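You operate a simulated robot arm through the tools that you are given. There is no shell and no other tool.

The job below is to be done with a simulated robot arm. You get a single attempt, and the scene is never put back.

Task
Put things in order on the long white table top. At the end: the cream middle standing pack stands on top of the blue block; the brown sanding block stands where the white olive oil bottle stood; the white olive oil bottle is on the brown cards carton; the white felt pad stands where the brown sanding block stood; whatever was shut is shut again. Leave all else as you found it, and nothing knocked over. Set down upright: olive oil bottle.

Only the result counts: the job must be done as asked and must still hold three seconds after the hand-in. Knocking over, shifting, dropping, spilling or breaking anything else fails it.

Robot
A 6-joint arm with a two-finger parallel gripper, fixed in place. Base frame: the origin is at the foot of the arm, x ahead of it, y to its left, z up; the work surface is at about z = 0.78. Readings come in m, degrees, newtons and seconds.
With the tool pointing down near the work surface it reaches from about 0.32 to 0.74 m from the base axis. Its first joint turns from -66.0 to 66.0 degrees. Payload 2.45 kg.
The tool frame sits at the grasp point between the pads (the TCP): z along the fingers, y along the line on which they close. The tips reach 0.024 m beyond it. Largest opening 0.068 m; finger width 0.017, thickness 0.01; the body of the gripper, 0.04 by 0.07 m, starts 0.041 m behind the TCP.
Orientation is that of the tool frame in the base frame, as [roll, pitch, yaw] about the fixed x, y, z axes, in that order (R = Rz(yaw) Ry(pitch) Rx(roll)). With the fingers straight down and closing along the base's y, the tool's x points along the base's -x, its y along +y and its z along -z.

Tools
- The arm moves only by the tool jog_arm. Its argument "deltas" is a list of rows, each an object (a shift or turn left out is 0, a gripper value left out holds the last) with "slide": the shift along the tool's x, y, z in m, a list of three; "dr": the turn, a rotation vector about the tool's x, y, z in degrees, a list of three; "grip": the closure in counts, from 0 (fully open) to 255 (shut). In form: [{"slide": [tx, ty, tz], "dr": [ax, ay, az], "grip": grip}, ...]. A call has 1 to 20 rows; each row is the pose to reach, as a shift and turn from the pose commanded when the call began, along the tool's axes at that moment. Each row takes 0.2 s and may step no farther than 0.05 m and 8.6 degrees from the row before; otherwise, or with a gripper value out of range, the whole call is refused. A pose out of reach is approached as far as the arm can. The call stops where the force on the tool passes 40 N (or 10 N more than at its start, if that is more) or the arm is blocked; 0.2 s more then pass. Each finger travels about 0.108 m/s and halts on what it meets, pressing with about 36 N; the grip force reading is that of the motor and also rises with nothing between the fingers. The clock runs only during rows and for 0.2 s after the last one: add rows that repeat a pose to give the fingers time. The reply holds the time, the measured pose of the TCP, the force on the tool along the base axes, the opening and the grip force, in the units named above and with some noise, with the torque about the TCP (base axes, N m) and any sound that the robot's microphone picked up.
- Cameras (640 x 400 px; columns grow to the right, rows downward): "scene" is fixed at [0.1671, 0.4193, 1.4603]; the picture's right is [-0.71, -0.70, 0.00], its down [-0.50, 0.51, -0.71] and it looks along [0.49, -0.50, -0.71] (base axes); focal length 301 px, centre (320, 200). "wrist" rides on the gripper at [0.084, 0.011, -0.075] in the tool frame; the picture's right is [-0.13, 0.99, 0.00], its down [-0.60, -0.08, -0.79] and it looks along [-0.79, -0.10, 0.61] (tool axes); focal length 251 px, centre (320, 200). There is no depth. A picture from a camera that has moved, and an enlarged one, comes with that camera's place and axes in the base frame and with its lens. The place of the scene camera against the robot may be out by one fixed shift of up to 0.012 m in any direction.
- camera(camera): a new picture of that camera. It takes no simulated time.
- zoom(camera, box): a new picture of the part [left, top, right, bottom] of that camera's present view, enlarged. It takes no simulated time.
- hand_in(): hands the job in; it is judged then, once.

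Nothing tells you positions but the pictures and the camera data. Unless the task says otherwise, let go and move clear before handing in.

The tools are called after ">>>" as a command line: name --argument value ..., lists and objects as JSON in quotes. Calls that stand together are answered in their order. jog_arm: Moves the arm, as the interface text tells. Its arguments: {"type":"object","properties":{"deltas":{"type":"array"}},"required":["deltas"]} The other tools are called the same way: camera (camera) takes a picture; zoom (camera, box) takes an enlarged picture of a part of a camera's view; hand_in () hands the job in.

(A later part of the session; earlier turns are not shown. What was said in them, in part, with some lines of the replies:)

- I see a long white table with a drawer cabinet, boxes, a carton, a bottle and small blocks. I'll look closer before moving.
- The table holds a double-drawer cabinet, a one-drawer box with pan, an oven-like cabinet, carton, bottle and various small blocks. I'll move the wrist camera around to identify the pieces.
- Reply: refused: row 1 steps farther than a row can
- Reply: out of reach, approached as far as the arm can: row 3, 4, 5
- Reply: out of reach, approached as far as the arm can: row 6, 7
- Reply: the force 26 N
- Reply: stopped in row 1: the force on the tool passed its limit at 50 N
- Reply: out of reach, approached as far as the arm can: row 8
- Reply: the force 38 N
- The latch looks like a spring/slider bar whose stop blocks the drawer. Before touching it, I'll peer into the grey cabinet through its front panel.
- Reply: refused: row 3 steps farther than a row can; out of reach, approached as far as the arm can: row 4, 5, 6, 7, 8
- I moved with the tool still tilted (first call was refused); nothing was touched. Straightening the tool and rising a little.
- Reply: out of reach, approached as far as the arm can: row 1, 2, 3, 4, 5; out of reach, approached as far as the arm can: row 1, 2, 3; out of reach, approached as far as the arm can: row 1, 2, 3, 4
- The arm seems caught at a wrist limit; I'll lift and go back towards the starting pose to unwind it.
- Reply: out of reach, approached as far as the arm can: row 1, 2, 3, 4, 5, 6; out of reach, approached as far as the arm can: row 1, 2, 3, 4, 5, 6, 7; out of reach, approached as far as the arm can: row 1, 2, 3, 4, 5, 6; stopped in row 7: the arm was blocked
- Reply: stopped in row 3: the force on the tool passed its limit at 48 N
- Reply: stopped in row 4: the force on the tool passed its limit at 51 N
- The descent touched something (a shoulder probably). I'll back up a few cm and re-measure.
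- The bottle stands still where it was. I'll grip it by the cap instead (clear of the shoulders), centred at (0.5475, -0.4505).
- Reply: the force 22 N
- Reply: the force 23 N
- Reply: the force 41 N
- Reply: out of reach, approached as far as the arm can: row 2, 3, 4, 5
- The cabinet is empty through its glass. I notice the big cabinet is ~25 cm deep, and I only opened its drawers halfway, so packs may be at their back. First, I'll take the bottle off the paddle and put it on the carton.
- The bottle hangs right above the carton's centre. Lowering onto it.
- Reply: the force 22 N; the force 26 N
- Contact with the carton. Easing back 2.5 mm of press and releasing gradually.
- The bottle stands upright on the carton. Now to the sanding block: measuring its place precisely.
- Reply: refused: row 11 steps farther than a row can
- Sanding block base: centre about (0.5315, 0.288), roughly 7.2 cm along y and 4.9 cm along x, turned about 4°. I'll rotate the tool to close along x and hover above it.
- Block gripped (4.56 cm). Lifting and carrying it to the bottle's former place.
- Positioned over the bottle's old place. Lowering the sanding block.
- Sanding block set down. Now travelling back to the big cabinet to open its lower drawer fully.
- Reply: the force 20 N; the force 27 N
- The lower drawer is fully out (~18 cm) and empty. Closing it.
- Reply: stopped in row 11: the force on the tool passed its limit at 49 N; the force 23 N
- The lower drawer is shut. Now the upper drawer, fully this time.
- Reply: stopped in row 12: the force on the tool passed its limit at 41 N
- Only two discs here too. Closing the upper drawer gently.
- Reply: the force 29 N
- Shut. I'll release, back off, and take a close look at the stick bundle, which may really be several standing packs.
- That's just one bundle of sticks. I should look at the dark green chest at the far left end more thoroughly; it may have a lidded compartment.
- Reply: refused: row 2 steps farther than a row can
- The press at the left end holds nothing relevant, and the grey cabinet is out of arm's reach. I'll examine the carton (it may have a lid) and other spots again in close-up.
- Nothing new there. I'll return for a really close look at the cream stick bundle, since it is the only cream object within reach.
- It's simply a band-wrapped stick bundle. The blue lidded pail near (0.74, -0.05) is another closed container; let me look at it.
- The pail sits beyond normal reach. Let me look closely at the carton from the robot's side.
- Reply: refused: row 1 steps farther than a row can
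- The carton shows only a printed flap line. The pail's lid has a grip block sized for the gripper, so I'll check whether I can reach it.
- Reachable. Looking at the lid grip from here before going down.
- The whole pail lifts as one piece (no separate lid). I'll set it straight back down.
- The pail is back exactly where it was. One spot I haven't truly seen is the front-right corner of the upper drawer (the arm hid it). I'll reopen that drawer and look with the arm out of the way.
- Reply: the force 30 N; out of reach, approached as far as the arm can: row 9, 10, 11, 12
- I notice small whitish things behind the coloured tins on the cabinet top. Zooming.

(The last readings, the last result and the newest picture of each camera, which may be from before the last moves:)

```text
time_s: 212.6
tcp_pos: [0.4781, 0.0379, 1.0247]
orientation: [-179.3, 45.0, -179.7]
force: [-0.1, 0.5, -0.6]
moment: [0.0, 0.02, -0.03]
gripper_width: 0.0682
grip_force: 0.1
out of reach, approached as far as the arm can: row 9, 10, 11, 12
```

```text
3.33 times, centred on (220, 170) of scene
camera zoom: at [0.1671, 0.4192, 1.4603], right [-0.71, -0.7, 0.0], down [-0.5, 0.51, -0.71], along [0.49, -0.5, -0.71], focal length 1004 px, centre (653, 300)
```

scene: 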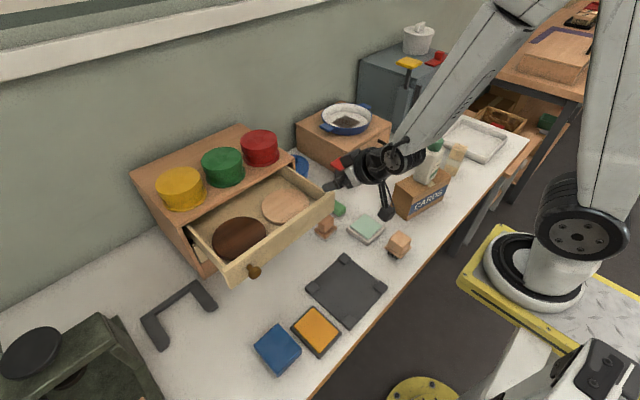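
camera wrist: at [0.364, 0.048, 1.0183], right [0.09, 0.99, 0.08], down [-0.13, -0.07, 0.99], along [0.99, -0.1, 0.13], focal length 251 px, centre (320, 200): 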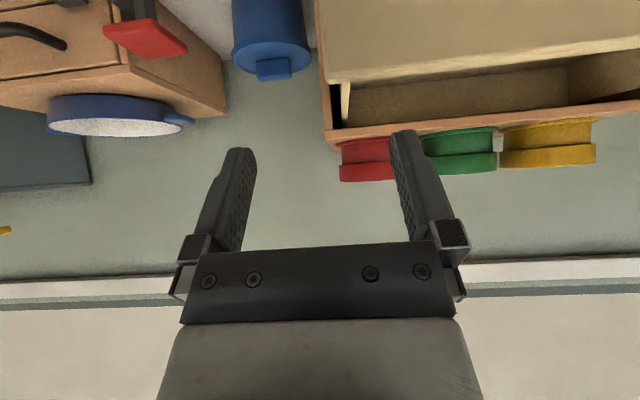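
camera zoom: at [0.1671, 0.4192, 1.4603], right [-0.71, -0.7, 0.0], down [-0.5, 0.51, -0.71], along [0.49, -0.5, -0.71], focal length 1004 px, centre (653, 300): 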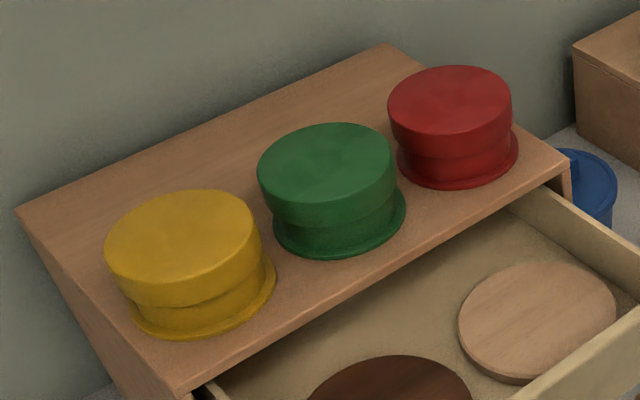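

The cabinet holds nothing more, so by elimination: the pack is the cream, paper-banded stick bundle, and the felt pad is the small wooden-handled piece with the white felt base. First I close the upper drawer again.

>>> jog_arm --deltas '[{"slide": [0, 0.04, 0]}, {"slide": [0, 0.08, 0]}, {"slide": [0, 0.12, 0]}, {"slide": [0, 0.16, 0]}, {"slide": [0, 0.2, 0]}, {"slide": [0, 0.24, 0]}, {"slide": [0, 0.25, 0]}, {"slide": [0, 0.25, 0]}]'

>>> camera --camera "wrist"

```text
time_s: 214.4
tcp_pos: [0.4721, 0.2919, 1.024]
orientation: [-179.4, 45.2, -179.5]
force: [-0.2, -0.7, -0.9]
moment: [-0.01, 0.02, 0.03]
gripper_width: 0.0678
grip_force: 0.1
```

```text
taken
camera wrist: at [0.3594, 0.3023, 1.0186], right [0.09, 0.99, 0.08], down [-0.13, -0.07, 0.99], along [0.99, -0.1, 0.13], focal length 251 px, centre (320, 200)
```

wrist: 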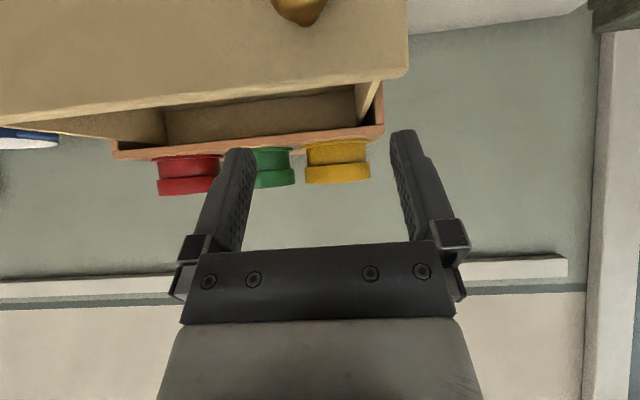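

>>> zoom --camera "wrist" --box '[110, 110, 390, 210]'

```text
2.29 times, centred on (250, 160) of wrist
camera zoom: at [0.3594, 0.3023, 1.0186], right [0.09, 0.99, 0.08], down [-0.13, -0.07, 0.99], along [0.99, -0.1, 0.13], focal length 575 px, centre (480, 291)
```

zoom: 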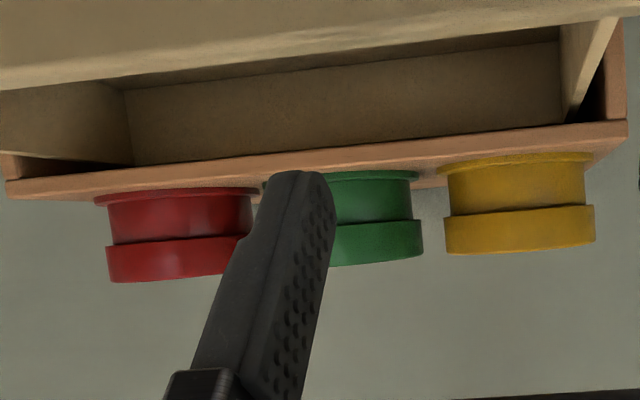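

>>> jog_arm --deltas '[{"slide": [0.03, -0.001, -0.004]}, {"slide": [0.061, -0.002, -0.0085]}, {"slide": [0.061, -0.002, -0.0085]}]'

>>> camera --camera "wrist"

```text
time_s: 215.2
tcp_pos: [0.4252, 0.2897, 0.9882]
orientation: [-179.4, 45.0, -179.5]
force: [0.3, 1.4, 0.5]
moment: [-0.01, -0.01, 0.01]
gripper_width: 0.0679
grip_force: 0.0
```

```text
taken
camera wrist: at [0.3116, 0.2994, 0.9823], right [0.09, 0.99, 0.08], down [-0.14, -0.07, 0.99], along [0.99, -0.1, 0.13], focal length 251 px, centre (320, 200)
```

wrist: 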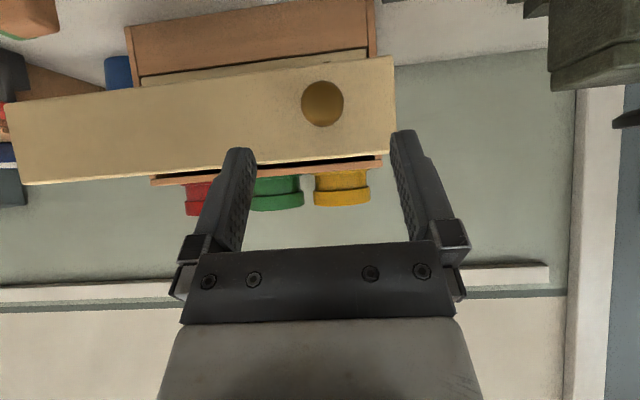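

>>> jog_arm --deltas '[{"slide": [0, 0.001, 0.03]}, {"slide": [0.0, 0.001, 0.06]}, {"slide": [0.0, 0.001, 0.06], "grip": 255}, {"slide": [0.0, 0.001, 0.06], "grip": 255}, {"slide": [0.0, 0.001, 0.06], "grip": 255}]'

>>> jog_arm --deltas '[{"slide": [-0.012, 0, 0.012]}, {"slide": [-0.024, 0, 0.024]}, {"slide": [-0.036, 0, 0.036]}, {"slide": [-0.048, 0, 0.048]}, {"slide": [-0.06, 0, 0.06]}, {"slide": [-0.072, 0, 0.072]}, {"slide": [-0.084, 0, 0.084]}, {"slide": [-0.096, 0, 0.096]}, {"slide": [-0.102, 0, 0.102]}, {"slide": [-0.105, 0, 0.105]}, {"slide": [-0.107, 0, 0.107]}, {"slide": [-0.107, 0, 0.107]}]'

```text
time_s: 216.4
tcp_pos: [0.4687, 0.2894, 0.9463]
orientation: [-179.3, 45.2, -179.7]
force: [0.8, -15.6, 4.3]
moment: [-0.06, -0.76, -0.16]
gripper_width: 0.0254
grip_force: 40.6
```

```text
time_s: 218.8
tcp_pos: [0.6163, 0.2907, 0.9467]
orientation: [-179.1, 45.1, -179.5]
force: [-18.7, -7.5, 14.6]
moment: [-0.22, -0.22, -0.2]
gripper_width: 0.0253
grip_force: 40.3
stopped in row 12: the force on the tool passed its limit at 45 N (the readings are from after the stop); the commanded pose is now the measured one
```

Shut. Releasing, backing off and moving over to the felt pad.

>>> jog_arm --deltas '[{"slide": [0.001, 0, -0.001], "grip": 255}, {"slide": [0.001, 0, -0.001], "grip": 120}, {"slide": [0.001, 0, -0.001], "grip": 0}, {"slide": [0.001, 0, -0.001], "grip": 0}, {"slide": [0.0, 0, -0.04], "grip": 0}, {"slide": [0, 0, -0.08], "dr": [0, 6, 0]}, {"slide": [0, 0, -0.12], "dr": [0, 12, 0]}, {"slide": [0, 0, -0.16], "dr": [0, 20, 0]}, {"slide": [0, -0.02, -0.19], "dr": [0, 28, 0]}, {"slide": [0, -0.05, -0.21], "dr": [0, 36, 0]}, {"slide": [0, -0.09, -0.21], "dr": [0, 44, 0]}, {"slide": [0, -0.13, -0.21], "dr": [0, 45.1, 0]}, {"slide": [0, -0.17, -0.21], "dr": [0, 45.1, 0]}, {"slide": [0, -0.21, -0.2], "dr": [0, 45.1, 0]}, {"slide": [0, -0.25, -0.19], "dr": [0, 45.1, 0]}, {"slide": [0, -0.28, -0.18], "dr": [0, 45.1, 0]}, {"slide": [0, -0.28, -0.18], "dr": [0, 45.1, 0]}]'

>>> camera --camera "wrist"

>>> zoom --camera "scene" --box '[130, 110, 310, 290]'

```text
time_s: 222.4
tcp_pos: [0.4873, 0.0062, 1.0757]
orientation: [-179.5, 0.0, -179.9]
force: [0.5, 0.1, -0.1]
moment: [-0.02, -0.01, 0.0]
gripper_width: 0.0682
grip_force: 0.0
```

```text
taken
camera wrist: at [0.4015, 0.0184, 1.1516], right [0.13, 0.99, -0.01], down [0.6, -0.07, 0.79], along [0.79, -0.11, -0.61], focal length 251 px, centre (320, 200)
```

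wrist: 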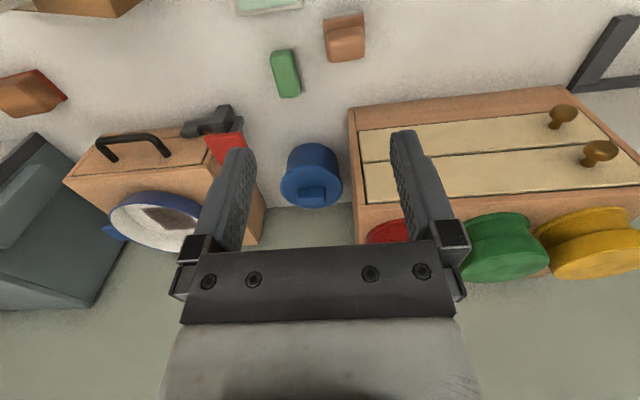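

```text
2.22 times, centred on (220, 200) of scene
camera zoom: at [0.1671, 0.4193, 1.4603], right [-0.71, -0.7, 0.0], down [-0.5, 0.51, -0.71], along [0.49, -0.5, -0.71], focal length 669 px, centre (542, 200)
```

zoom: 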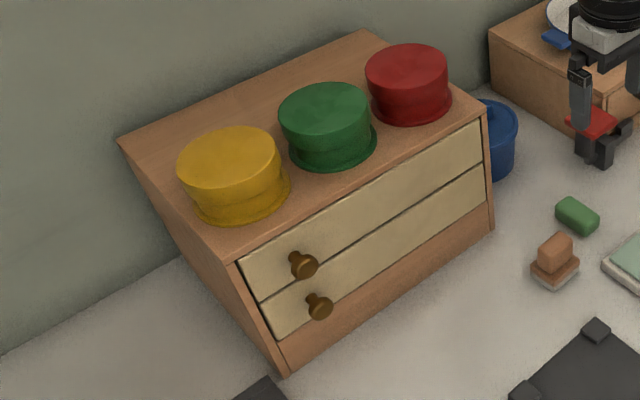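

>>> zoom --camera "wrist" --box '[290, 0, 400, 80]'

>>> zoom --camera "scene" --box '[300, 195, 360, 245]'

```text
5.00 times, centred on (345, 40) of wrist
camera zoom: at [0.4015, 0.0184, 1.1516], right [0.13, 0.99, -0.01], down [0.6, -0.07, 0.79], along [0.79, -0.11, -0.61], focal length 1257 px, centre (195, 1000)
```

zoom: 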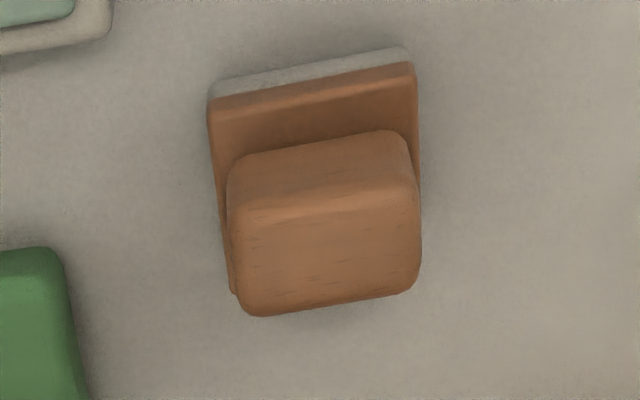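

```text
8.00 times, centred on (330, 220) of scene
camera zoom: at [0.1671, 0.4193, 1.4603], right [-0.71, -0.7, 0.0], down [-0.5, 0.51, -0.71], along [0.49, -0.5, -0.71], focal length 2409 px, centre (240, 40)
```

zoom: 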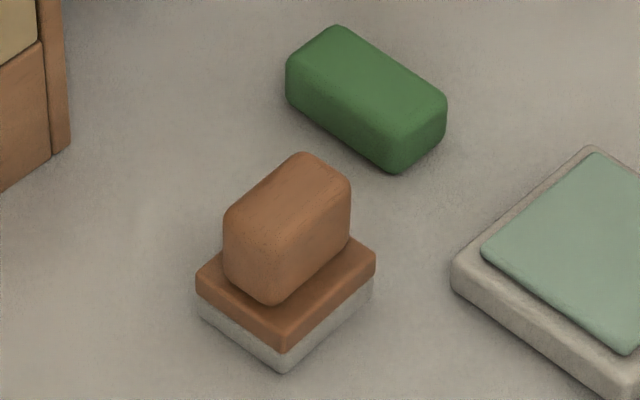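

The close-up confirms it: a wooden grip on a white felt base, centred near (0.530, 0.029). Moving above it.

>>> jog_arm --deltas '[{"slide": [-0.02, 0.01, 0.03], "dr": [-0.5, 0, 0]}, {"slide": [-0.043, 0.022, 0.06], "dr": [-0.5, 0, 0]}, {"slide": [-0.043, 0.022, 0.1], "dr": [-0.5, 0, 0]}, {"slide": [-0.043, 0.022, 0.14], "dr": [-0.5, 0, 0]}, {"slide": [-0.043, 0.022, 0.16], "dr": [-0.5, 0, 0]}, {"slide": [-0.043, 0.022, 0.16], "dr": [-0.5, 0, 0]}]'

>>> camera --camera "wrist"

```text
time_s: 223.8
tcp_pos: [0.5347, 0.029, 0.9135]
orientation: [-180.0, -0.1, -180.0]
force: [0.6, -0.2, 0.3]
moment: [-0.02, -0.01, -0.01]
gripper_width: 0.068
grip_force: 0.1
```

```text
taken
camera wrist: at [0.4495, 0.0394, 0.9898], right [0.13, 0.99, 0.0], down [0.6, -0.08, 0.79], along [0.79, -0.1, -0.61], focal length 251 px, centre (320, 200)
```

wrist: 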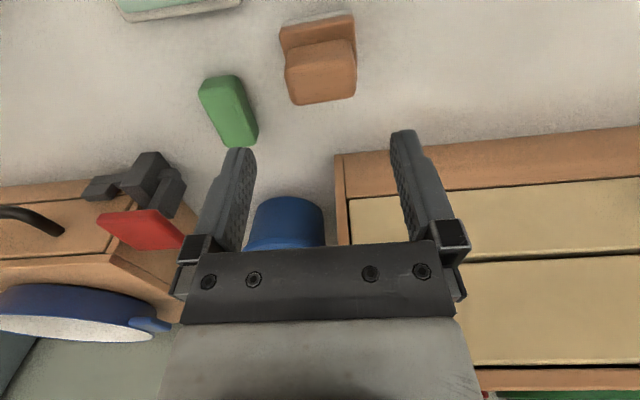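

>>> jog_arm --deltas '[{"slide": [0.004, 0, 0.03]}, {"slide": [0.004, 0, 0.06]}, {"slide": [0.004, 0, 0.075]}, {"slide": [0.004, 0, 0.082]}, {"slide": [0.004, 0, 0.082]}]'

>>> camera --camera "wrist"

>>> zoom --camera "scene" --box '[290, 180, 370, 245]'

```text
time_s: 225.0
tcp_pos: [0.5292, 0.032, 0.834]
orientation: [179.9, 0.0, -180.0]
force: [-0.3, -0.1, 0.0]
moment: [0.0, -0.04, -0.02]
gripper_width: 0.0682
grip_force: 0.0
```

```text
taken
camera wrist: at [0.4448, 0.0423, 0.9091], right [0.13, 0.99, 0.0], down [0.6, -0.08, 0.79], along [0.79, -0.1, -0.61], focal length 251 px, centre (320, 200)
```

wrist: 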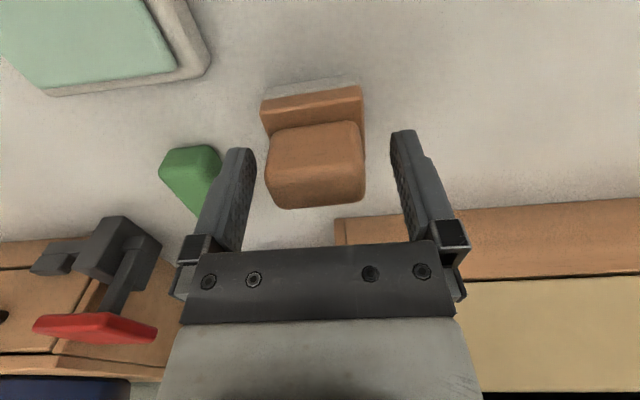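

```text
6.15 times, centred on (330, 212) of scene
camera zoom: at [0.1671, 0.4193, 1.4603], right [-0.71, -0.7, 0.0], down [-0.5, 0.51, -0.71], along [0.49, -0.5, -0.71], focal length 1853 px, centre (258, 123)
```

zoom: 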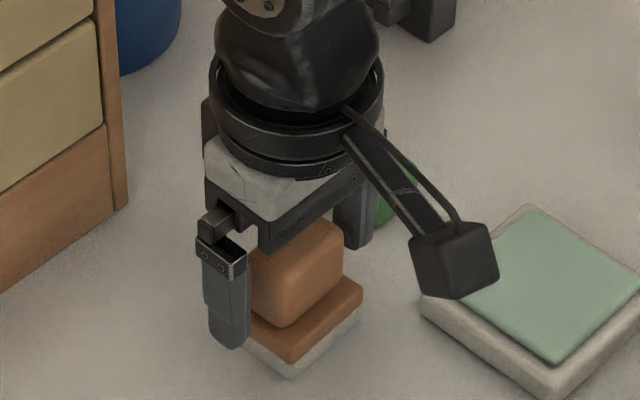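

>>> jog_arm --deltas '[{"slide": [0, 0, 0.001], "grip": 150}, {"slide": [0, 0, 0.001], "grip": 255}, {"slide": [0, 0, 0.001], "grip": 255}, {"slide": [0, 0, 0.001], "grip": 255}]'

>>> jog_arm --deltas '[{"slide": [0, 0, -0.02]}, {"slide": [0, 0, -0.06]}, {"slide": [0, 0, -0.1]}, {"slide": [0, 0, -0.12]}]'

>>> camera --camera "wrist"

>>> zoom --camera "scene" --box '[280, 130, 370, 245]'

```text
time_s: 226.0
tcp_pos: [0.5308, 0.0331, 0.8333]
orientation: [179.9, 0.0, -179.8]
force: [1.0, 0.9, 13.1]
moment: [-0.02, 0.05, 0.06]
gripper_width: 0.0433
grip_force: 36.2
```

```text
time_s: 227.0
tcp_pos: [0.528, 0.0321, 0.9521]
orientation: [180.0, -0.1, 179.9]
force: [-0.5, -0.3, -1.5]
moment: [-0.02, 0.01, 0.0]
gripper_width: 0.0434
grip_force: 36.2
```

```text
taken
camera wrist: at [0.4434, 0.0425, 1.0279], right [0.13, 0.99, 0.0], down [0.61, -0.08, 0.79], along [0.79, -0.1, -0.61], focal length 251 px, centre (320, 200)
```

wrist: 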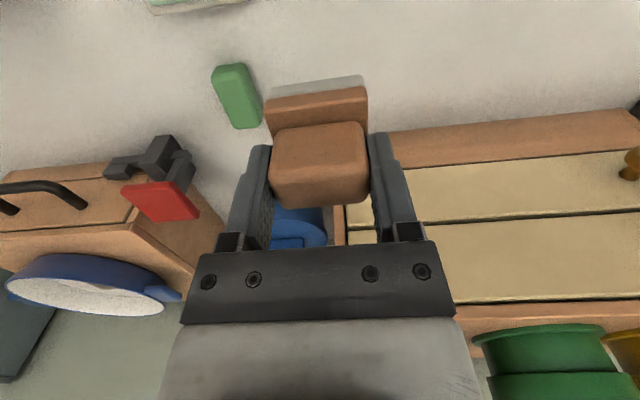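

```text
3.48 times, centred on (325, 188) of scene
camera zoom: at [0.1671, 0.4193, 1.4603], right [-0.71, -0.7, 0.0], down [-0.5, 0.51, -0.71], along [0.49, -0.5, -0.71], focal length 1048 px, centre (303, 244)
```

zoom: 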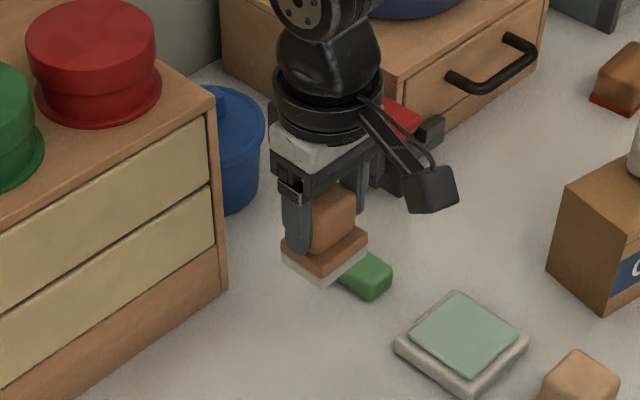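

Pad is held. Carrying it to the sanding block's old place and lowering.

>>> jog_arm --deltas '[{"slide": [0.0, 0.045, 0]}, {"slide": [0.0, 0.09, 0]}, {"slide": [0.0, 0.135, 0]}, {"slide": [-0.002, 0.18, 0]}, {"slide": [-0.004, 0.22, 0]}, {"slide": [-0.004, 0.255, 0]}, {"slide": [-0.004, 0.255, 0.04]}, {"slide": [-0.004, 0.255, 0.08]}, {"slide": [-0.004, 0.255, 0.105]}, {"slide": [-0.004, 0.255, 0.113]}, {"slide": [-0.004, 0.255, 0.113]}]'

>>> camera --camera "wrist"

>>> zoom --camera "scene" --box '[200, 230, 300, 330]'

```text
time_s: 229.4
tcp_pos: [0.5316, 0.2876, 0.8402]
orientation: [179.9, 0.1, 180.0]
force: [-0.3, -0.3, -1.3]
moment: [0.03, -0.04, -0.06]
gripper_width: 0.0432
grip_force: 35.4
```

```text
taken
camera wrist: at [0.4477, 0.2974, 0.9163], right [0.13, 0.99, 0.0], down [0.6, -0.08, 0.79], along [0.79, -0.1, -0.61], focal length 251 px, centre (320, 200)
```

wrist: 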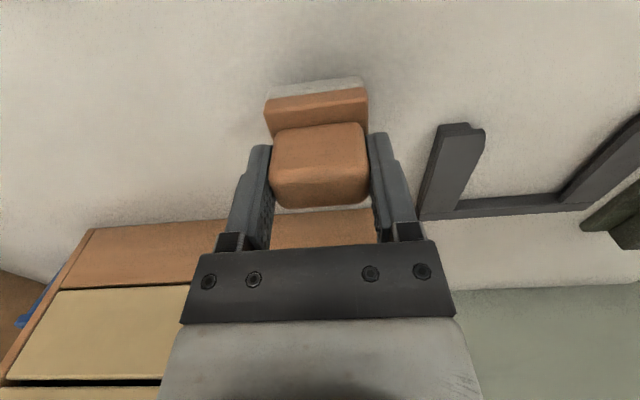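

```text
4.00 times, centred on (250, 280) of scene
camera zoom: at [0.1671, 0.4193, 1.4603], right [-0.71, -0.7, 0.0], down [-0.5, 0.51, -0.71], along [0.49, -0.5, -0.71], focal length 1205 px, centre (600, -120)
```

zoom: 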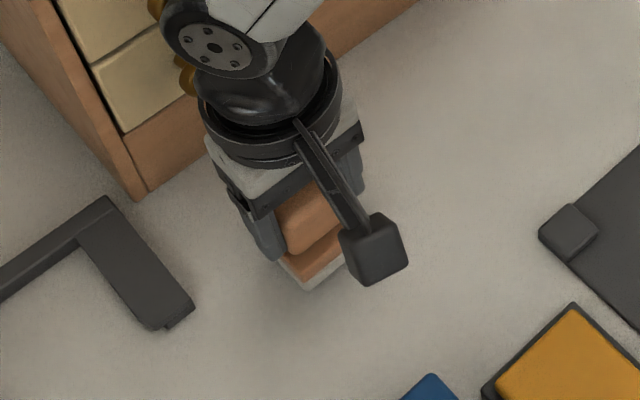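

Lowering the last millimetres and releasing.

>>> jog_arm --deltas '[{"slide": [0, 0, 0.003]}, {"slide": [0, 0, 0.005]}, {"slide": [0, 0, 0.0065]}, {"slide": [0, 0, 0.0065]}]'

```text
time_s: 230.4
tcp_pos: [0.5323, 0.2857, 0.8327]
orientation: [-180.0, 0.1, -179.9]
force: [-1.0, 0.6, -0.4]
moment: [0.04, -0.05, -0.01]
gripper_width: 0.0435
grip_force: 36.1
```

>>> jog_arm --deltas '[{"slide": [0, 0, 0.001]}, {"slide": [0, 0, 0.001]}]'

>>> jog_arm --deltas '[{"slide": [0, 0, 0.0005], "grip": 160}, {"slide": [0, 0, 0.0005], "grip": 80}, {"slide": [0, 0, 0.0005], "grip": 0}, {"slide": [0, 0, 0.0005], "grip": 0}, {"slide": [0, 0, -0.03]}, {"slide": [0, 0, -0.07]}, {"slide": [0.03, 0, -0.11]}, {"slide": [0.06, 0, -0.15]}, {"slide": [0.09, 0, -0.19]}, {"slide": [0.11, 0, -0.23]}]'

>>> camera --camera "wrist"

>>> camera --camera "scene"

```text
time_s: 231.0
tcp_pos: [0.5333, 0.2857, 0.8328]
orientation: [-180.0, 0.1, 180.0]
force: [0.0, -4.4, 13.7]
moment: [-0.29, 0.07, 0.05]
gripper_width: 0.0434
grip_force: 36.1
```

```text
time_s: 233.2
tcp_pos: [0.4264, 0.2857, 1.0644]
orientation: [-180.0, 0.0, 180.0]
force: [0.2, -0.7, 1.0]
moment: [0.01, -0.02, -0.01]
gripper_width: 0.0678
grip_force: 0.1
```

```text
taken
camera wrist: at [0.3415, 0.2964, 1.1397], right [0.13, 0.99, 0.0], down [0.6, -0.08, 0.79], along [0.79, -0.1, -0.61], focal length 251 px, centre (320, 200)
```

wrist: 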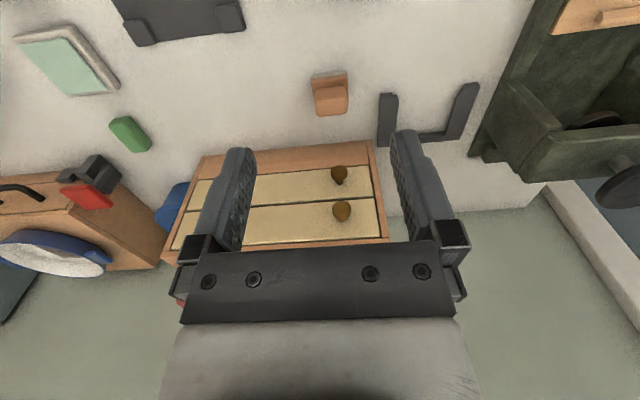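

```text
taken
```

scene: 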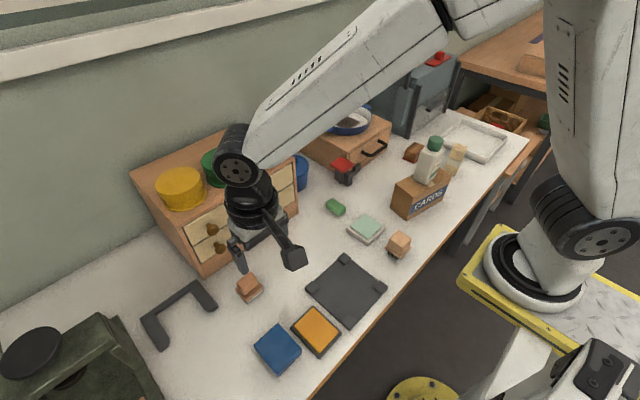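

The felt pad stands at the sanding block's old place. Next I inspect the blue block (target for the pack) from the side.

>>> jog_arm --deltas '[{"slide": [0.005, -0.01, 0], "dr": [0, 0, -8]}, {"slide": [0.01, -0.02, 0], "dr": [0, 0, -16]}, {"slide": [0.015, -0.03, 0], "dr": [0, 0, -24]}, {"slide": [0.02, -0.04, 0.01], "dr": [0, 0, -32]}, {"slide": [0.025, -0.05, 0.02], "dr": [0, 0, -40]}, {"slide": [0.03, -0.06, 0.03], "dr": [0, 0, -48]}, {"slide": [0.035, -0.0657, 0.04], "dr": [0, 0, -56]}, {"slide": [0.04, -0.0657, 0.05], "dr": [0, 0, -64]}, {"slide": [0.045, -0.0657, 0.06], "dr": [0, 0, -72]}, {"slide": [0.0494, -0.0657, 0.07], "dr": [0, 0, -80]}, {"slide": [0.0494, -0.0657, 0.084], "dr": [0, 0, -88]}, {"slide": [0.0494, -0.0657, 0.084], "dr": [0, 0, -90]}, {"slide": [0.0494, -0.0657, 0.084], "dr": [0, 0, -90]}]'

>>> camera --camera "wrist"

>>> zoom --camera "wrist" --box '[230, 0, 430, 150]'

```text
time_s: 236.0
tcp_pos: [0.3727, 0.2213, 0.978]
orientation: [-180.0, -0.1, -89.9]
force: [-0.7, 0.6, 0.1]
moment: [-0.02, 0.0, 0.04]
gripper_width: 0.0681
grip_force: 0.1
```

```text
taken
camera wrist: at [0.3607, 0.137, 1.0536], right [-0.99, 0.13, 0.0], down [0.08, 0.6, 0.79], along [0.1, 0.79, -0.61], focal length 251 px, centre (320, 200)
```

wrist: 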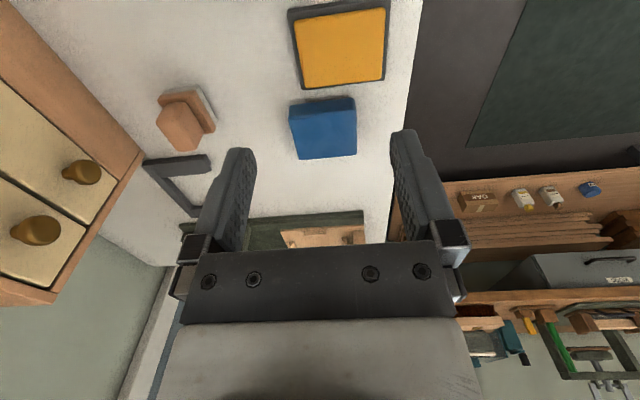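

```text
2.67 times, centred on (330, 75) of wrist
camera zoom: at [0.3607, 0.137, 1.0536], right [-0.99, 0.13, 0.0], down [0.08, 0.6, 0.79], along [0.1, 0.79, -0.61], focal length 670 px, centre (293, 533)
```

zoom: 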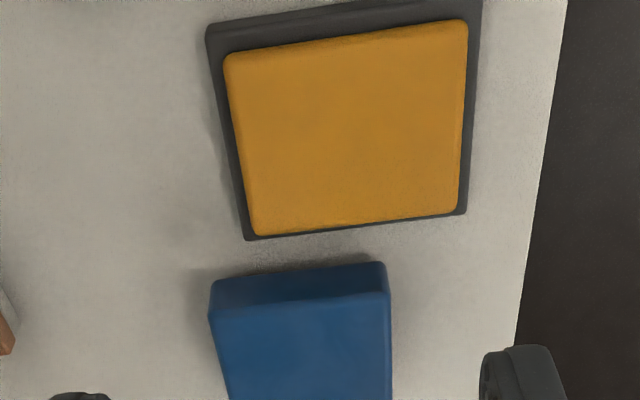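

>>> jog_arm --deltas '[{"slide": [-0.04, -0.002, 0]}, {"slide": [-0.08, -0.004, 0]}, {"slide": [-0.112, -0.006, 0.02]}, {"slide": [-0.112, -0.006, 0.028]}, {"slide": [-0.112, -0.006, 0.028]}]'

>>> camera --camera "wrist"

>>> zoom --camera "scene" --box '[220, 280, 350, 390]'

```text
time_s: 237.2
tcp_pos: [0.3828, 0.3335, 0.9489]
orientation: [180.0, 0.0, -89.9]
force: [0.2, 0.0, -0.4]
moment: [0.0, 0.02, 0.01]
gripper_width: 0.0681
grip_force: 0.0
```

```text
taken
camera wrist: at [0.3699, 0.249, 1.0249], right [-0.99, 0.13, 0.0], down [0.08, 0.6, 0.79], along [0.1, 0.79, -0.61], focal length 251 px, centre (320, 200)
```

wrist: 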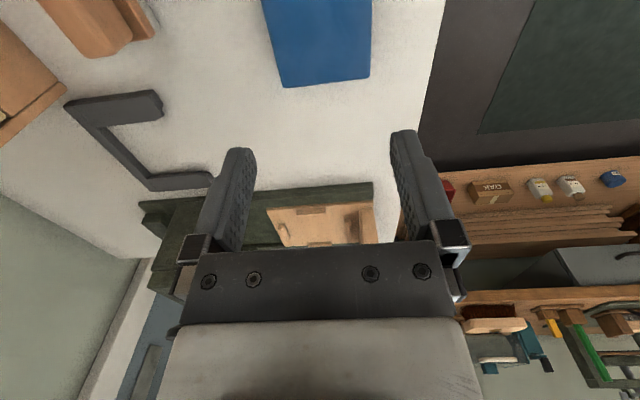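

```text
3.64 times, centred on (285, 335) of scene
camera zoom: at [0.167, 0.4193, 1.4603], right [-0.71, -0.7, 0.0], down [-0.5, 0.51, -0.71], along [0.49, -0.5, -0.71], focal length 1095 px, centre (447, -291)
```

zoom: 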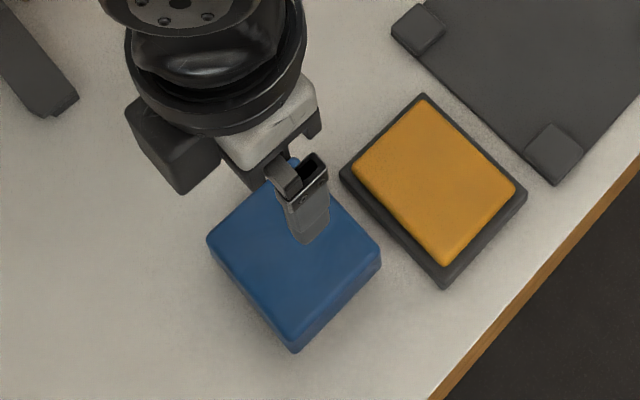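

Blue block: centre (0.379, 0.3335), 7.8 × 6 cm, top at about z 0.805. Now I fetch the stick pack at about (0.410, -0.470).

>>> jog_arm --deltas '[{"slide": [0, 0, -0.045]}, {"slide": [0.0, 0, -0.09]}, {"slide": [0.01, 0, -0.135]}, {"slide": [0.05, 0, -0.15], "dr": [0, 0, 5]}, {"slide": [0.095, 0, -0.15], "dr": [0, 0, 10]}, {"slide": [0.14, 0, -0.15], "dr": [0, 0, 15]}, {"slide": [0.185, 0, -0.15], "dr": [0, 0, 20]}, {"slide": [0.23, 0, -0.15], "dr": [0, 0, 26]}, {"slide": [0.275, 0, -0.15], "dr": [0, 0, 32]}, {"slide": [0.32, 0, -0.15], "dr": [0, 0, 38]}, {"slide": [0.365, 0, -0.15], "dr": [0, 0, 44]}, {"slide": [0.41, 0, -0.15], "dr": [0, 0, 50]}, {"slide": [0.455, 0, -0.15], "dr": [0, 0, 56]}, {"slide": [0.5, 0, -0.15], "dr": [0, 0, 62]}, {"slide": [0.545, 0, -0.15], "dr": [0, 0, 68]}, {"slide": [0.59, 0, -0.15], "dr": [0, 0, 74]}, {"slide": [0.635, 0, -0.15], "dr": [0, 0, 80]}, {"slide": [0.68, 0, -0.15], "dr": [0, 0, 82.3]}, {"slide": [0.725, 0, -0.15], "dr": [0, 0, 82.3]}, {"slide": [0.725, 0, -0.15], "dr": [0, 0, 82.3]}]'

>>> camera --camera "wrist"

```text
time_s: 241.4
tcp_pos: [0.3813, -0.3933, 1.1006]
orientation: [-180.0, 0.0, -172.2]
force: [-0.5, 0.8, -0.9]
moment: [0.03, 0.0, -0.01]
gripper_width: 0.0682
grip_force: 0.1
```

```text
taken
camera wrist: at [0.2966, -0.3939, 1.1753], right [-0.01, 1.0, 0.0], down [0.61, 0.0, 0.79], along [0.79, 0.0, -0.61], focal length 251 px, centre (320, 200)
```

wrist: 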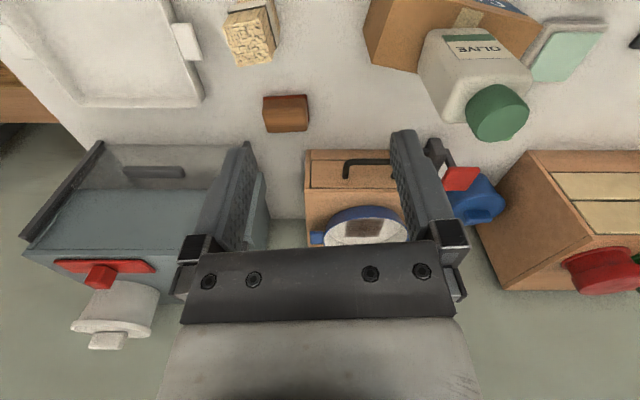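

>>> jog_arm --deltas '[{"slide": [-0.01, -0.045, 0]}, {"slide": [-0.0181, -0.0794, 0.02]}, {"slide": [-0.0181, -0.0794, 0.06]}, {"slide": [-0.0181, -0.0794, 0.1]}, {"slide": [-0.0181, -0.0794, 0.13]}, {"slide": [-0.0181, -0.0794, 0.13]}]'

>>> camera --camera "wrist"

>>> zoom --camera "scene" --box '[400, 90, 510, 190]'

```text
time_s: 242.8
tcp_pos: [0.4077, -0.4657, 0.9679]
orientation: [-179.9, 0.1, -172.4]
force: [0.4, -0.3, 0.6]
moment: [0.03, 0.0, 0.01]
gripper_width: 0.0682
grip_force: 0.0
```

```text
taken
camera wrist: at [0.323, -0.4674, 1.0438], right [-0.01, 1.0, 0.0], down [0.61, 0.0, 0.79], along [0.79, 0.0, -0.61], focal length 251 px, centre (320, 200)
```

wrist: 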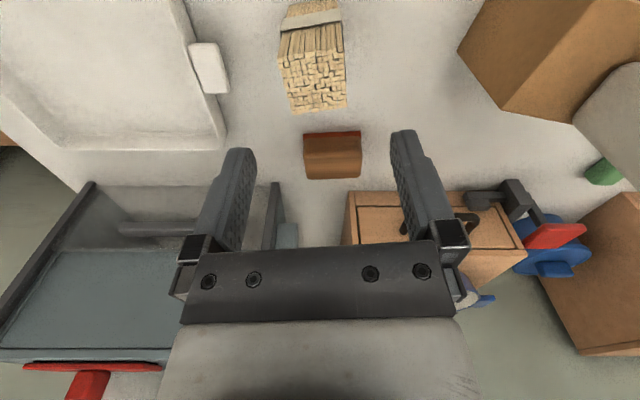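

```text
4.00 times, centred on (455, 140) of scene
camera zoom: at [0.1671, 0.4193, 1.4603], right [-0.71, -0.7, 0.0], down [-0.5, 0.51, -0.71], along [0.49, -0.5, -0.71], focal length 1205 px, centre (-220, 440)
```

zoom: 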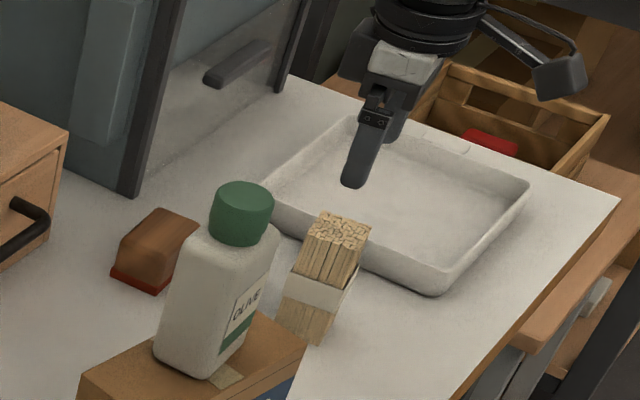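

Aligned over the bundle. Descending and gripping.

>>> jog_arm --deltas '[{"slide": [0, -0.0025, 0.04]}, {"slide": [0, -0.0025, 0.08]}, {"slide": [0, -0.0025, 0.1]}, {"slide": [0, -0.0025, 0.113]}, {"slide": [0, -0.0025, 0.113]}]'

>>> camera --camera "wrist"

```text
time_s: 244.0
tcp_pos: [0.4073, -0.4698, 0.8546]
orientation: [180.0, 0.0, -172.4]
force: [-0.4, -0.5, 0.7]
moment: [-0.01, -0.02, -0.02]
gripper_width: 0.0678
grip_force: 0.0
```

```text
taken
camera wrist: at [0.3215, -0.4708, 0.9304], right [-0.01, 1.0, 0.0], down [0.61, 0.0, 0.79], along [0.79, 0.0, -0.61], focal length 251 px, centre (320, 200)
```

wrist: 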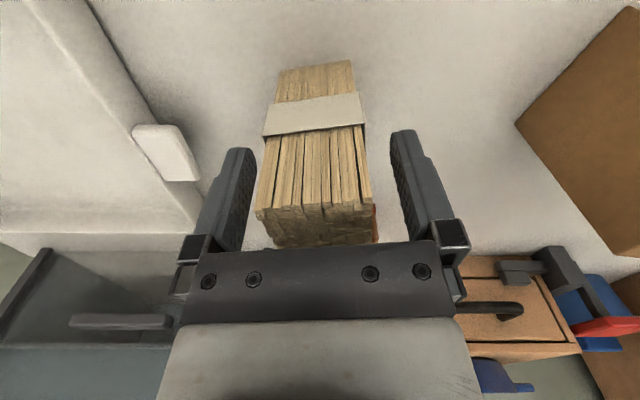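

>>> jog_arm --deltas '[{"grip": 130}, {"grip": 255}, {"grip": 255}, {"grip": 255}]'

>>> jog_arm --deltas '[{"slide": [0, 0, -0.02]}, {"slide": [0, 0, -0.06]}, {"slide": [0, 0, -0.1]}, {"slide": [0, 0, -0.14]}]'

>>> camera --camera "wrist"

>>> zoom --camera "scene" --box '[400, 60, 520, 190]'

```text
time_s: 245.0
tcp_pos: [0.4063, -0.471, 0.8561]
orientation: [-180.0, 0.0, -172.3]
force: [-0.2, -0.3, -0.2]
moment: [0.02, 0.02, 0.0]
gripper_width: 0.0447
grip_force: 36.0
```

```text
time_s: 246.0
tcp_pos: [0.4087, -0.4693, 0.9973]
orientation: [-179.9, 0.0, -172.4]
force: [-0.1, -0.3, -1.6]
moment: [0.0, 0.0, 0.0]
gripper_width: 0.0448
grip_force: 35.8
```

```text
taken
camera wrist: at [0.3234, -0.4701, 1.0735], right [-0.01, 1.0, 0.0], down [0.61, 0.0, 0.79], along [0.79, 0.0, -0.61], focal length 251 px, centre (320, 200)
```

wrist: 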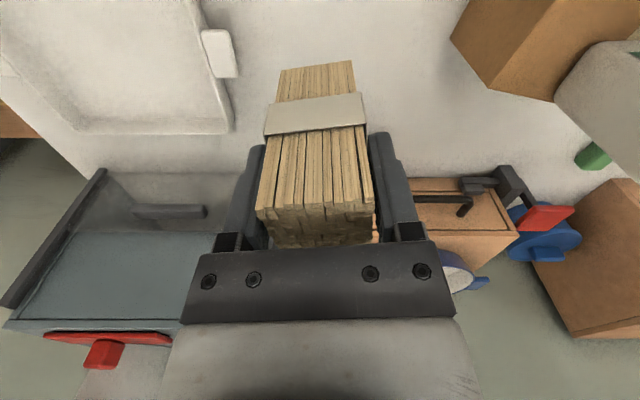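

```text
3.08 times, centred on (460, 125) of scene
camera zoom: at [0.1671, 0.4193, 1.4603], right [-0.71, -0.7, 0.0], down [-0.5, 0.51, -0.71], along [0.49, -0.5, -0.71], focal length 927 px, centre (-111, 431)
```

zoom: 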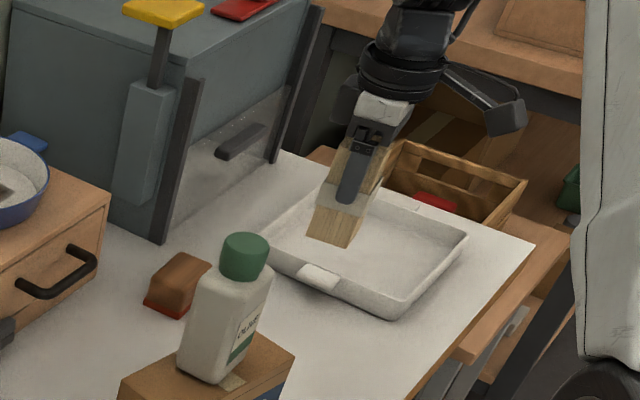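

The pack is in hand. Carrying it high over to the blue block.

>>> jog_arm --deltas '[{"slide": [0, 0, -0.045]}, {"slide": [0, 0, -0.09]}, {"slide": [0, 0, -0.135]}, {"slide": [0, 0, -0.155]}, {"slide": [-0.004, 0.045, -0.155]}, {"slide": [-0.008, 0.09, -0.155]}, {"slide": [-0.012, 0.135, -0.155]}, {"slide": [-0.016, 0.18, -0.155]}, {"slide": [-0.02, 0.225, -0.155]}, {"slide": [-0.025, 0.27, -0.155]}, {"slide": [-0.03, 0.315, -0.155]}, {"slide": [-0.035, 0.36, -0.155]}, {"slide": [-0.039, 0.405, -0.155]}, {"slide": [-0.043, 0.45, -0.155]}, {"slide": [-0.047, 0.495, -0.155]}, {"slide": [-0.051, 0.54, -0.155]}, {"slide": [-0.055, 0.585, -0.155]}, {"slide": [-0.059, 0.63, -0.155]}, {"slide": [-0.063, 0.675, -0.155]}, {"slide": [-0.067, 0.72, -0.155]}]'

>>> camera --camera "scene"

```text
time_s: 250.2
tcp_pos: [0.3754, 0.2565, 1.1517]
orientation: [179.9, 0.0, -172.4]
force: [-0.3, -0.1, -1.1]
moment: [-0.02, -0.01, 0.0]
gripper_width: 0.0448
grip_force: 36.1
```

```text
taken
```

scene: 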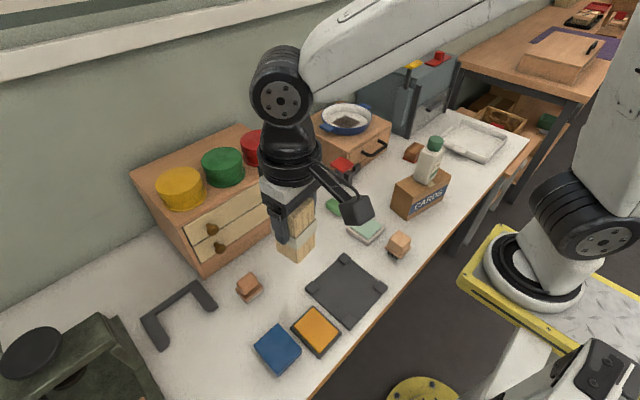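

>>> jog_arm --deltas '[{"slide": [-0.007, 0.04, 0], "dr": [0, 0, 4]}, {"slide": [-0.0132, 0.076, 0.01], "dr": [0, 0, 7.6]}, {"slide": [-0.0132, 0.076, 0.05], "dr": [0, 0, 7.6]}, {"slide": [-0.0132, 0.076, 0.09], "dr": [0, 0, 7.6]}, {"slide": [-0.0132, 0.076, 0.13], "dr": [0, 0, 7.6]}, {"slide": [-0.0132, 0.076, 0.17], "dr": [0, 0, 7.6]}, {"slide": [-0.0132, 0.076, 0.21], "dr": [0, 0, 7.6]}, {"slide": [-0.0132, 0.076, 0.24], "dr": [0, 0, 7.6]}, {"slide": [-0.0132, 0.076, 0.24], "dr": [0, 0, 7.6]}]'

>>> camera --camera "wrist"

>>> zoom --camera "scene" --box '[220, 250, 350, 390]'

```text
time_s: 252.2
tcp_pos: [0.3809, 0.3291, 0.9124]
orientation: [180.0, 0.0, -179.9]
force: [-0.4, 0.4, -0.8]
moment: [0.0, -0.01, -0.03]
gripper_width: 0.0448
grip_force: 36.1
```

```text
taken
camera wrist: at [0.2965, 0.3396, 0.988], right [0.13, 0.99, 0.0], down [0.6, -0.08, 0.79], along [0.79, -0.1, -0.61], focal length 251 px, centre (320, 200)
```

wrist: 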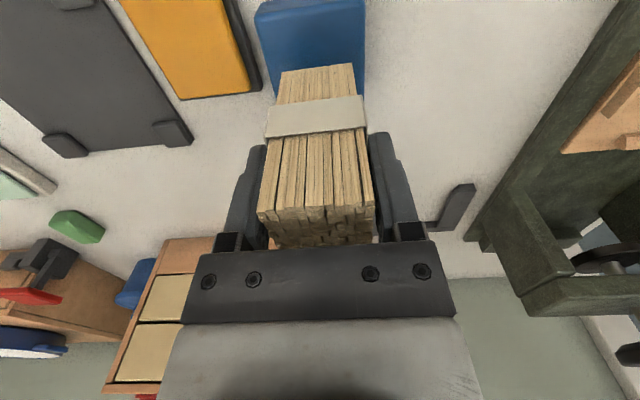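

```text
2.86 times, centred on (285, 320) of scene
camera zoom: at [0.1671, 0.4193, 1.4603], right [-0.71, -0.7, 0.0], down [-0.5, 0.51, -0.71], along [0.49, -0.5, -0.71], focal length 860 px, centre (420, -143)
```

zoom: 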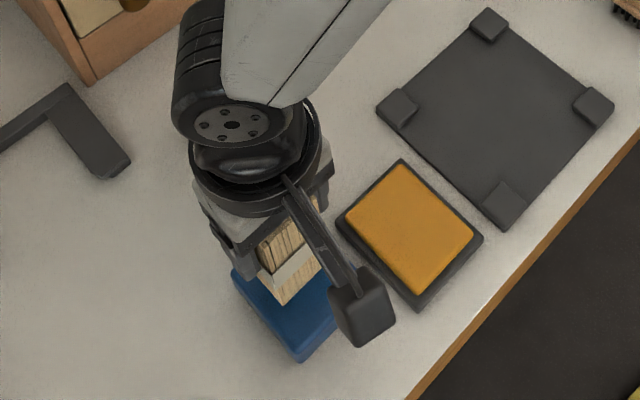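

>>> jog_arm --deltas '[{"slide": [0.001, 0.002, 0.012]}, {"slide": [0.001, 0.002, 0.022]}, {"slide": [0.001, 0.002, 0.026]}, {"slide": [0.001, 0.002, 0.026]}]'

>>> jog_arm --deltas '[{"slide": [0, 0, 0.0015]}, {"slide": [0, 0, 0.003]}, {"slide": [0, 0, 0.003]}]'

>>> camera --camera "wrist"

```text
time_s: 253.2
tcp_pos: [0.3806, 0.3319, 0.8885]
orientation: [179.8, 0.2, -179.9]
force: [-1.6, -3.5, 28.5]
moment: [-0.31, -0.05, 0.0]
gripper_width: 0.0445
grip_force: 36.2
```

```text
time_s: 254.0
tcp_pos: [0.3816, 0.3314, 0.8856]
orientation: [179.8, 0.2, -179.9]
force: [0.9, 2.6, 28.8]
moment: [0.01, -0.13, -0.01]
gripper_width: 0.0449
grip_force: 36.1
```

```text
taken
camera wrist: at [0.2961, 0.342, 0.96], right [0.13, 0.99, 0.0], down [0.6, -0.08, 0.79], along [0.79, -0.1, -0.61], focal length 251 px, centre (320, 200)
```

wrist: 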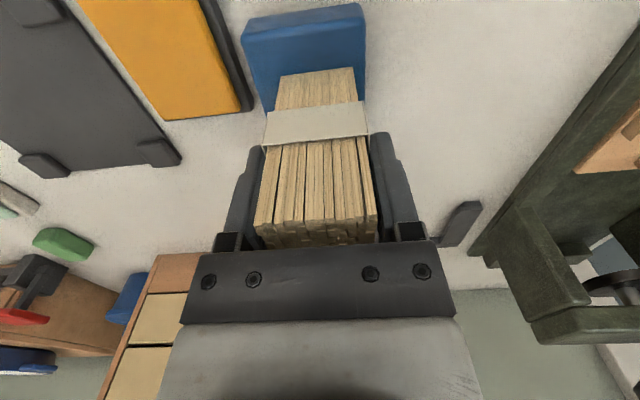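

Contact with the block. Easing off and releasing.

>>> jog_arm --deltas '[{"slide": [0, 0, -0.001]}, {"slide": [0, 0, -0.002]}, {"slide": [0, 0, -0.003]}, {"slide": [0, 0, -0.003]}]'

```text
time_s: 255.0
tcp_pos: [0.3809, 0.3309, 0.886]
orientation: [-179.8, -0.3, -179.9]
force: [0.1, 0.1, -0.7]
moment: [-0.01, 0.03, 0.02]
gripper_width: 0.0446
grip_force: 36.1
```

>>> jog_arm --deltas '[{"slide": [0, 0, 0.001]}, {"slide": [0, 0, 0.001]}, {"slide": [0, 0, 0.001], "grip": 150}, {"slide": [0, 0, 0.001], "grip": 70}, {"slide": [0, 0, 0.001], "grip": 0}, {"slide": [0, 0, 0.001], "grip": 0}, {"slide": [0, 0, 0.001], "grip": 0}]'

>>> jog_arm --deltas '[{"slide": [0, 0, -0.03]}, {"slide": [0, 0, -0.07]}, {"slide": [0, 0, -0.11]}, {"slide": [0, 0, -0.15]}, {"slide": [-0.03, -0.03, -0.17]}, {"slide": [-0.06, -0.06, -0.18]}, {"slide": [-0.09, -0.09, -0.18]}]'

>>> camera --camera "scene"

>>> zoom --camera "scene" --box '[220, 270, 350, 390]'

```text
time_s: 256.6
tcp_pos: [0.3812, 0.3316, 0.8863]
orientation: [180.0, -0.1, -179.9]
force: [0.2, 0.5, -0.3]
moment: [0.01, 0.01, 0.02]
gripper_width: 0.068
grip_force: 0.1
```

```text
time_s: 258.2
tcp_pos: [0.4693, 0.2447, 1.0618]
orientation: [-180.0, 0.1, -179.8]
force: [0.8, -1.6, -0.6]
moment: [-0.04, -0.01, 0.02]
gripper_width: 0.068
grip_force: 0.1
```

```text
taken
```

scene: 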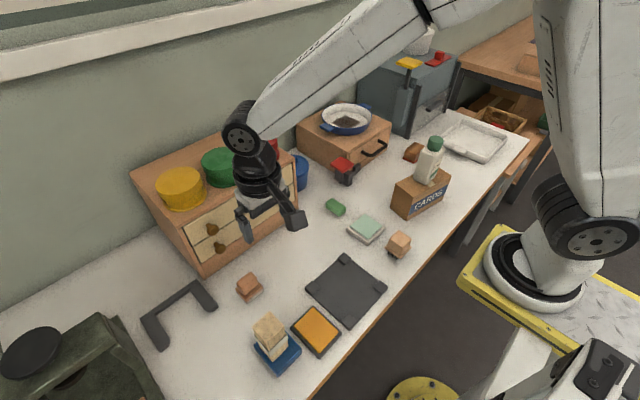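

```text
3.33 times, centred on (285, 330) of scene
camera zoom: at [0.167, 0.4193, 1.4603], right [-0.71, -0.7, 0.0], down [-0.5, 0.51, -0.71], along [0.49, -0.5, -0.71], focal length 1004 px, centre (437, -233)
```

zoom: 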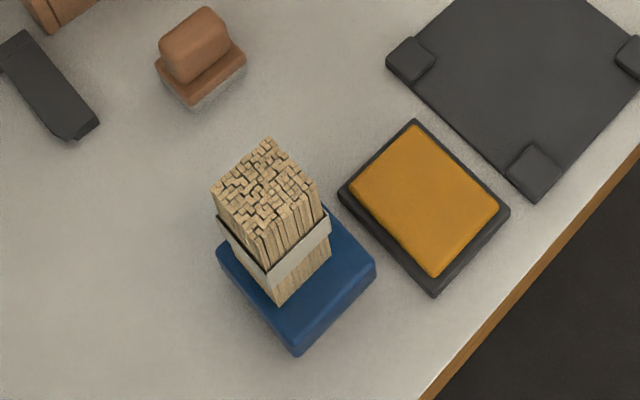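

The pack stands on the blue block. Moving the arm clear to its starting pose and doing a final check.

>>> jog_arm --deltas '[{"slide": [0, -0.04, -0.02]}, {"slide": [-0.005, -0.08, -0.04]}, {"slide": [-0.01, -0.12, -0.06]}, {"slide": [-0.02, -0.16, -0.08]}, {"slide": [-0.03, -0.2, -0.1]}, {"slide": [-0.03, -0.24, -0.11]}, {"slide": [-0.03, -0.255, -0.11]}, {"slide": [-0.03, -0.255, -0.11]}]'

>>> camera --camera "scene"

>>> zoom --camera "scene" --box '[120, 100, 320, 280]'

>>> zoom --camera "scene" --box '[280, 80, 480, 230]'

>>> camera --camera "wrist"

```text
time_s: 260.0
tcp_pos: [0.5011, -0.0125, 1.1756]
orientation: [-179.9, 0.0, -179.7]
force: [0.0, -0.3, -0.1]
moment: [-0.01, 0.0, -0.02]
gripper_width: 0.0679
grip_force: 0.1
```

```text
taken
```

scene: 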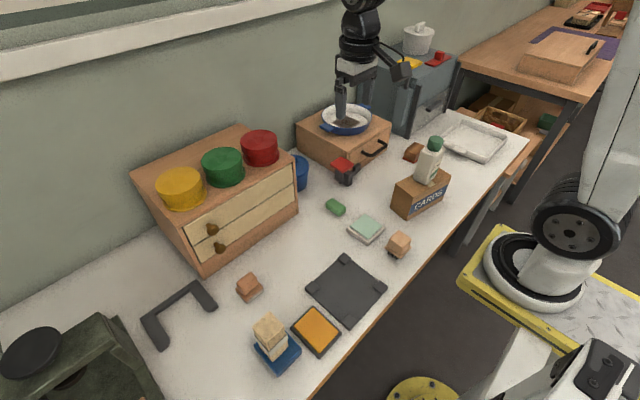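

```text
2.22 times, centred on (220, 190) of scene
camera zoom: at [0.1671, 0.4193, 1.4603], right [-0.71, -0.7, 0.0], down [-0.5, 0.51, -0.71], along [0.49, -0.5, -0.71], focal length 669 px, centre (542, 222)
```

zoom: 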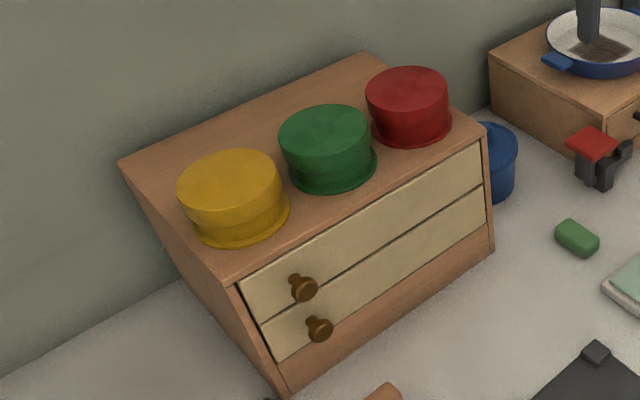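

```text
2.67 times, centred on (380, 155) of scene
camera zoom: at [0.1671, 0.4193, 1.4603], right [-0.71, -0.7, 0.0], down [-0.5, 0.51, -0.71], along [0.49, -0.5, -0.71], focal length 803 px, centre (160, 320)
```

zoom: 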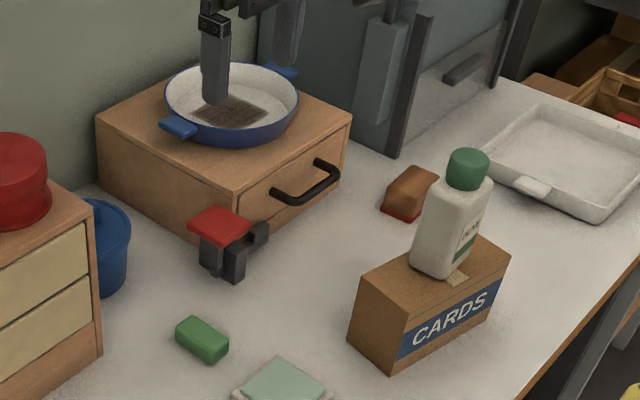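

```text
taken
camera wrist: at [0.4161, -0.0019, 1.2511], right [0.13, 0.99, 0.0], down [0.6, -0.08, 0.79], along [0.79, -0.1, -0.61], focal length 251 px, centre (320, 200)
```

wrist: 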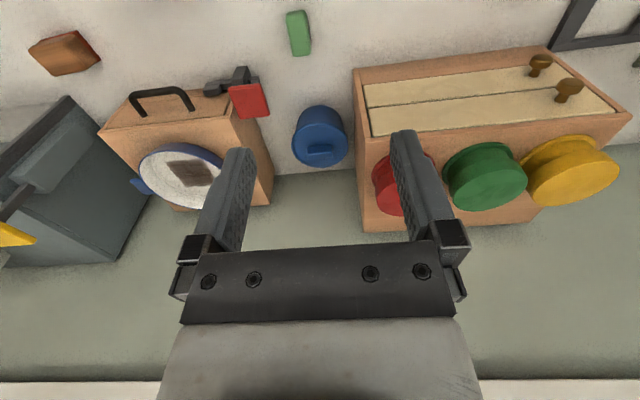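

Everything checks out in the pictures: the bottle is upright on the carton, and the sanding block and felt pad are in their new places. The pack stands on the blue block, all drawers are shut and the latch is up. Handing in.

>>> hand_in

```text
The job is handed in.
```

I handed the job in, but two of the four moves rest on my own reading of which object was meant. The result doesn't say whether it passed.

| Asked | What I did | How sure |
|---|---|---|
| Olive oil bottle on the cards carton | It stands upright near the middle of the carton top. | Sure |
| Sanding block where the bottle stood | It stands there to within about 5 mm. | Sure |
| Felt pad where the sanding block stood | I moved the small wooden-handled piece with the white felt base. | Fairly sure. The mint-topped white pad was the other candidate, but it is wider than the gripper opens. |
| Cream middle standing pack on the blue block | I stood the paper-banded bundle of sticks on the block. | Least sure. I found no row of packs, and this was the only cream object within reach that fitted. |

While searching for the pack I touched a few other things:
- **Drawers:** I opened both drawers of the large cabinet (the upper one twice) and the latched drawer of the small box. One held two wooden discs and the other two were empty. All three are shut and the red latch is back up. The discs may have slid slightly.
- **Blue pail:** I lifted it about 2 cm to see whether the lid came off. It didn't, and I set the pail back in place.
- **Grey cabinet:** It is out of reach. It looked empty through the glass.

Nothing fell over, and the arm is clear of the table.
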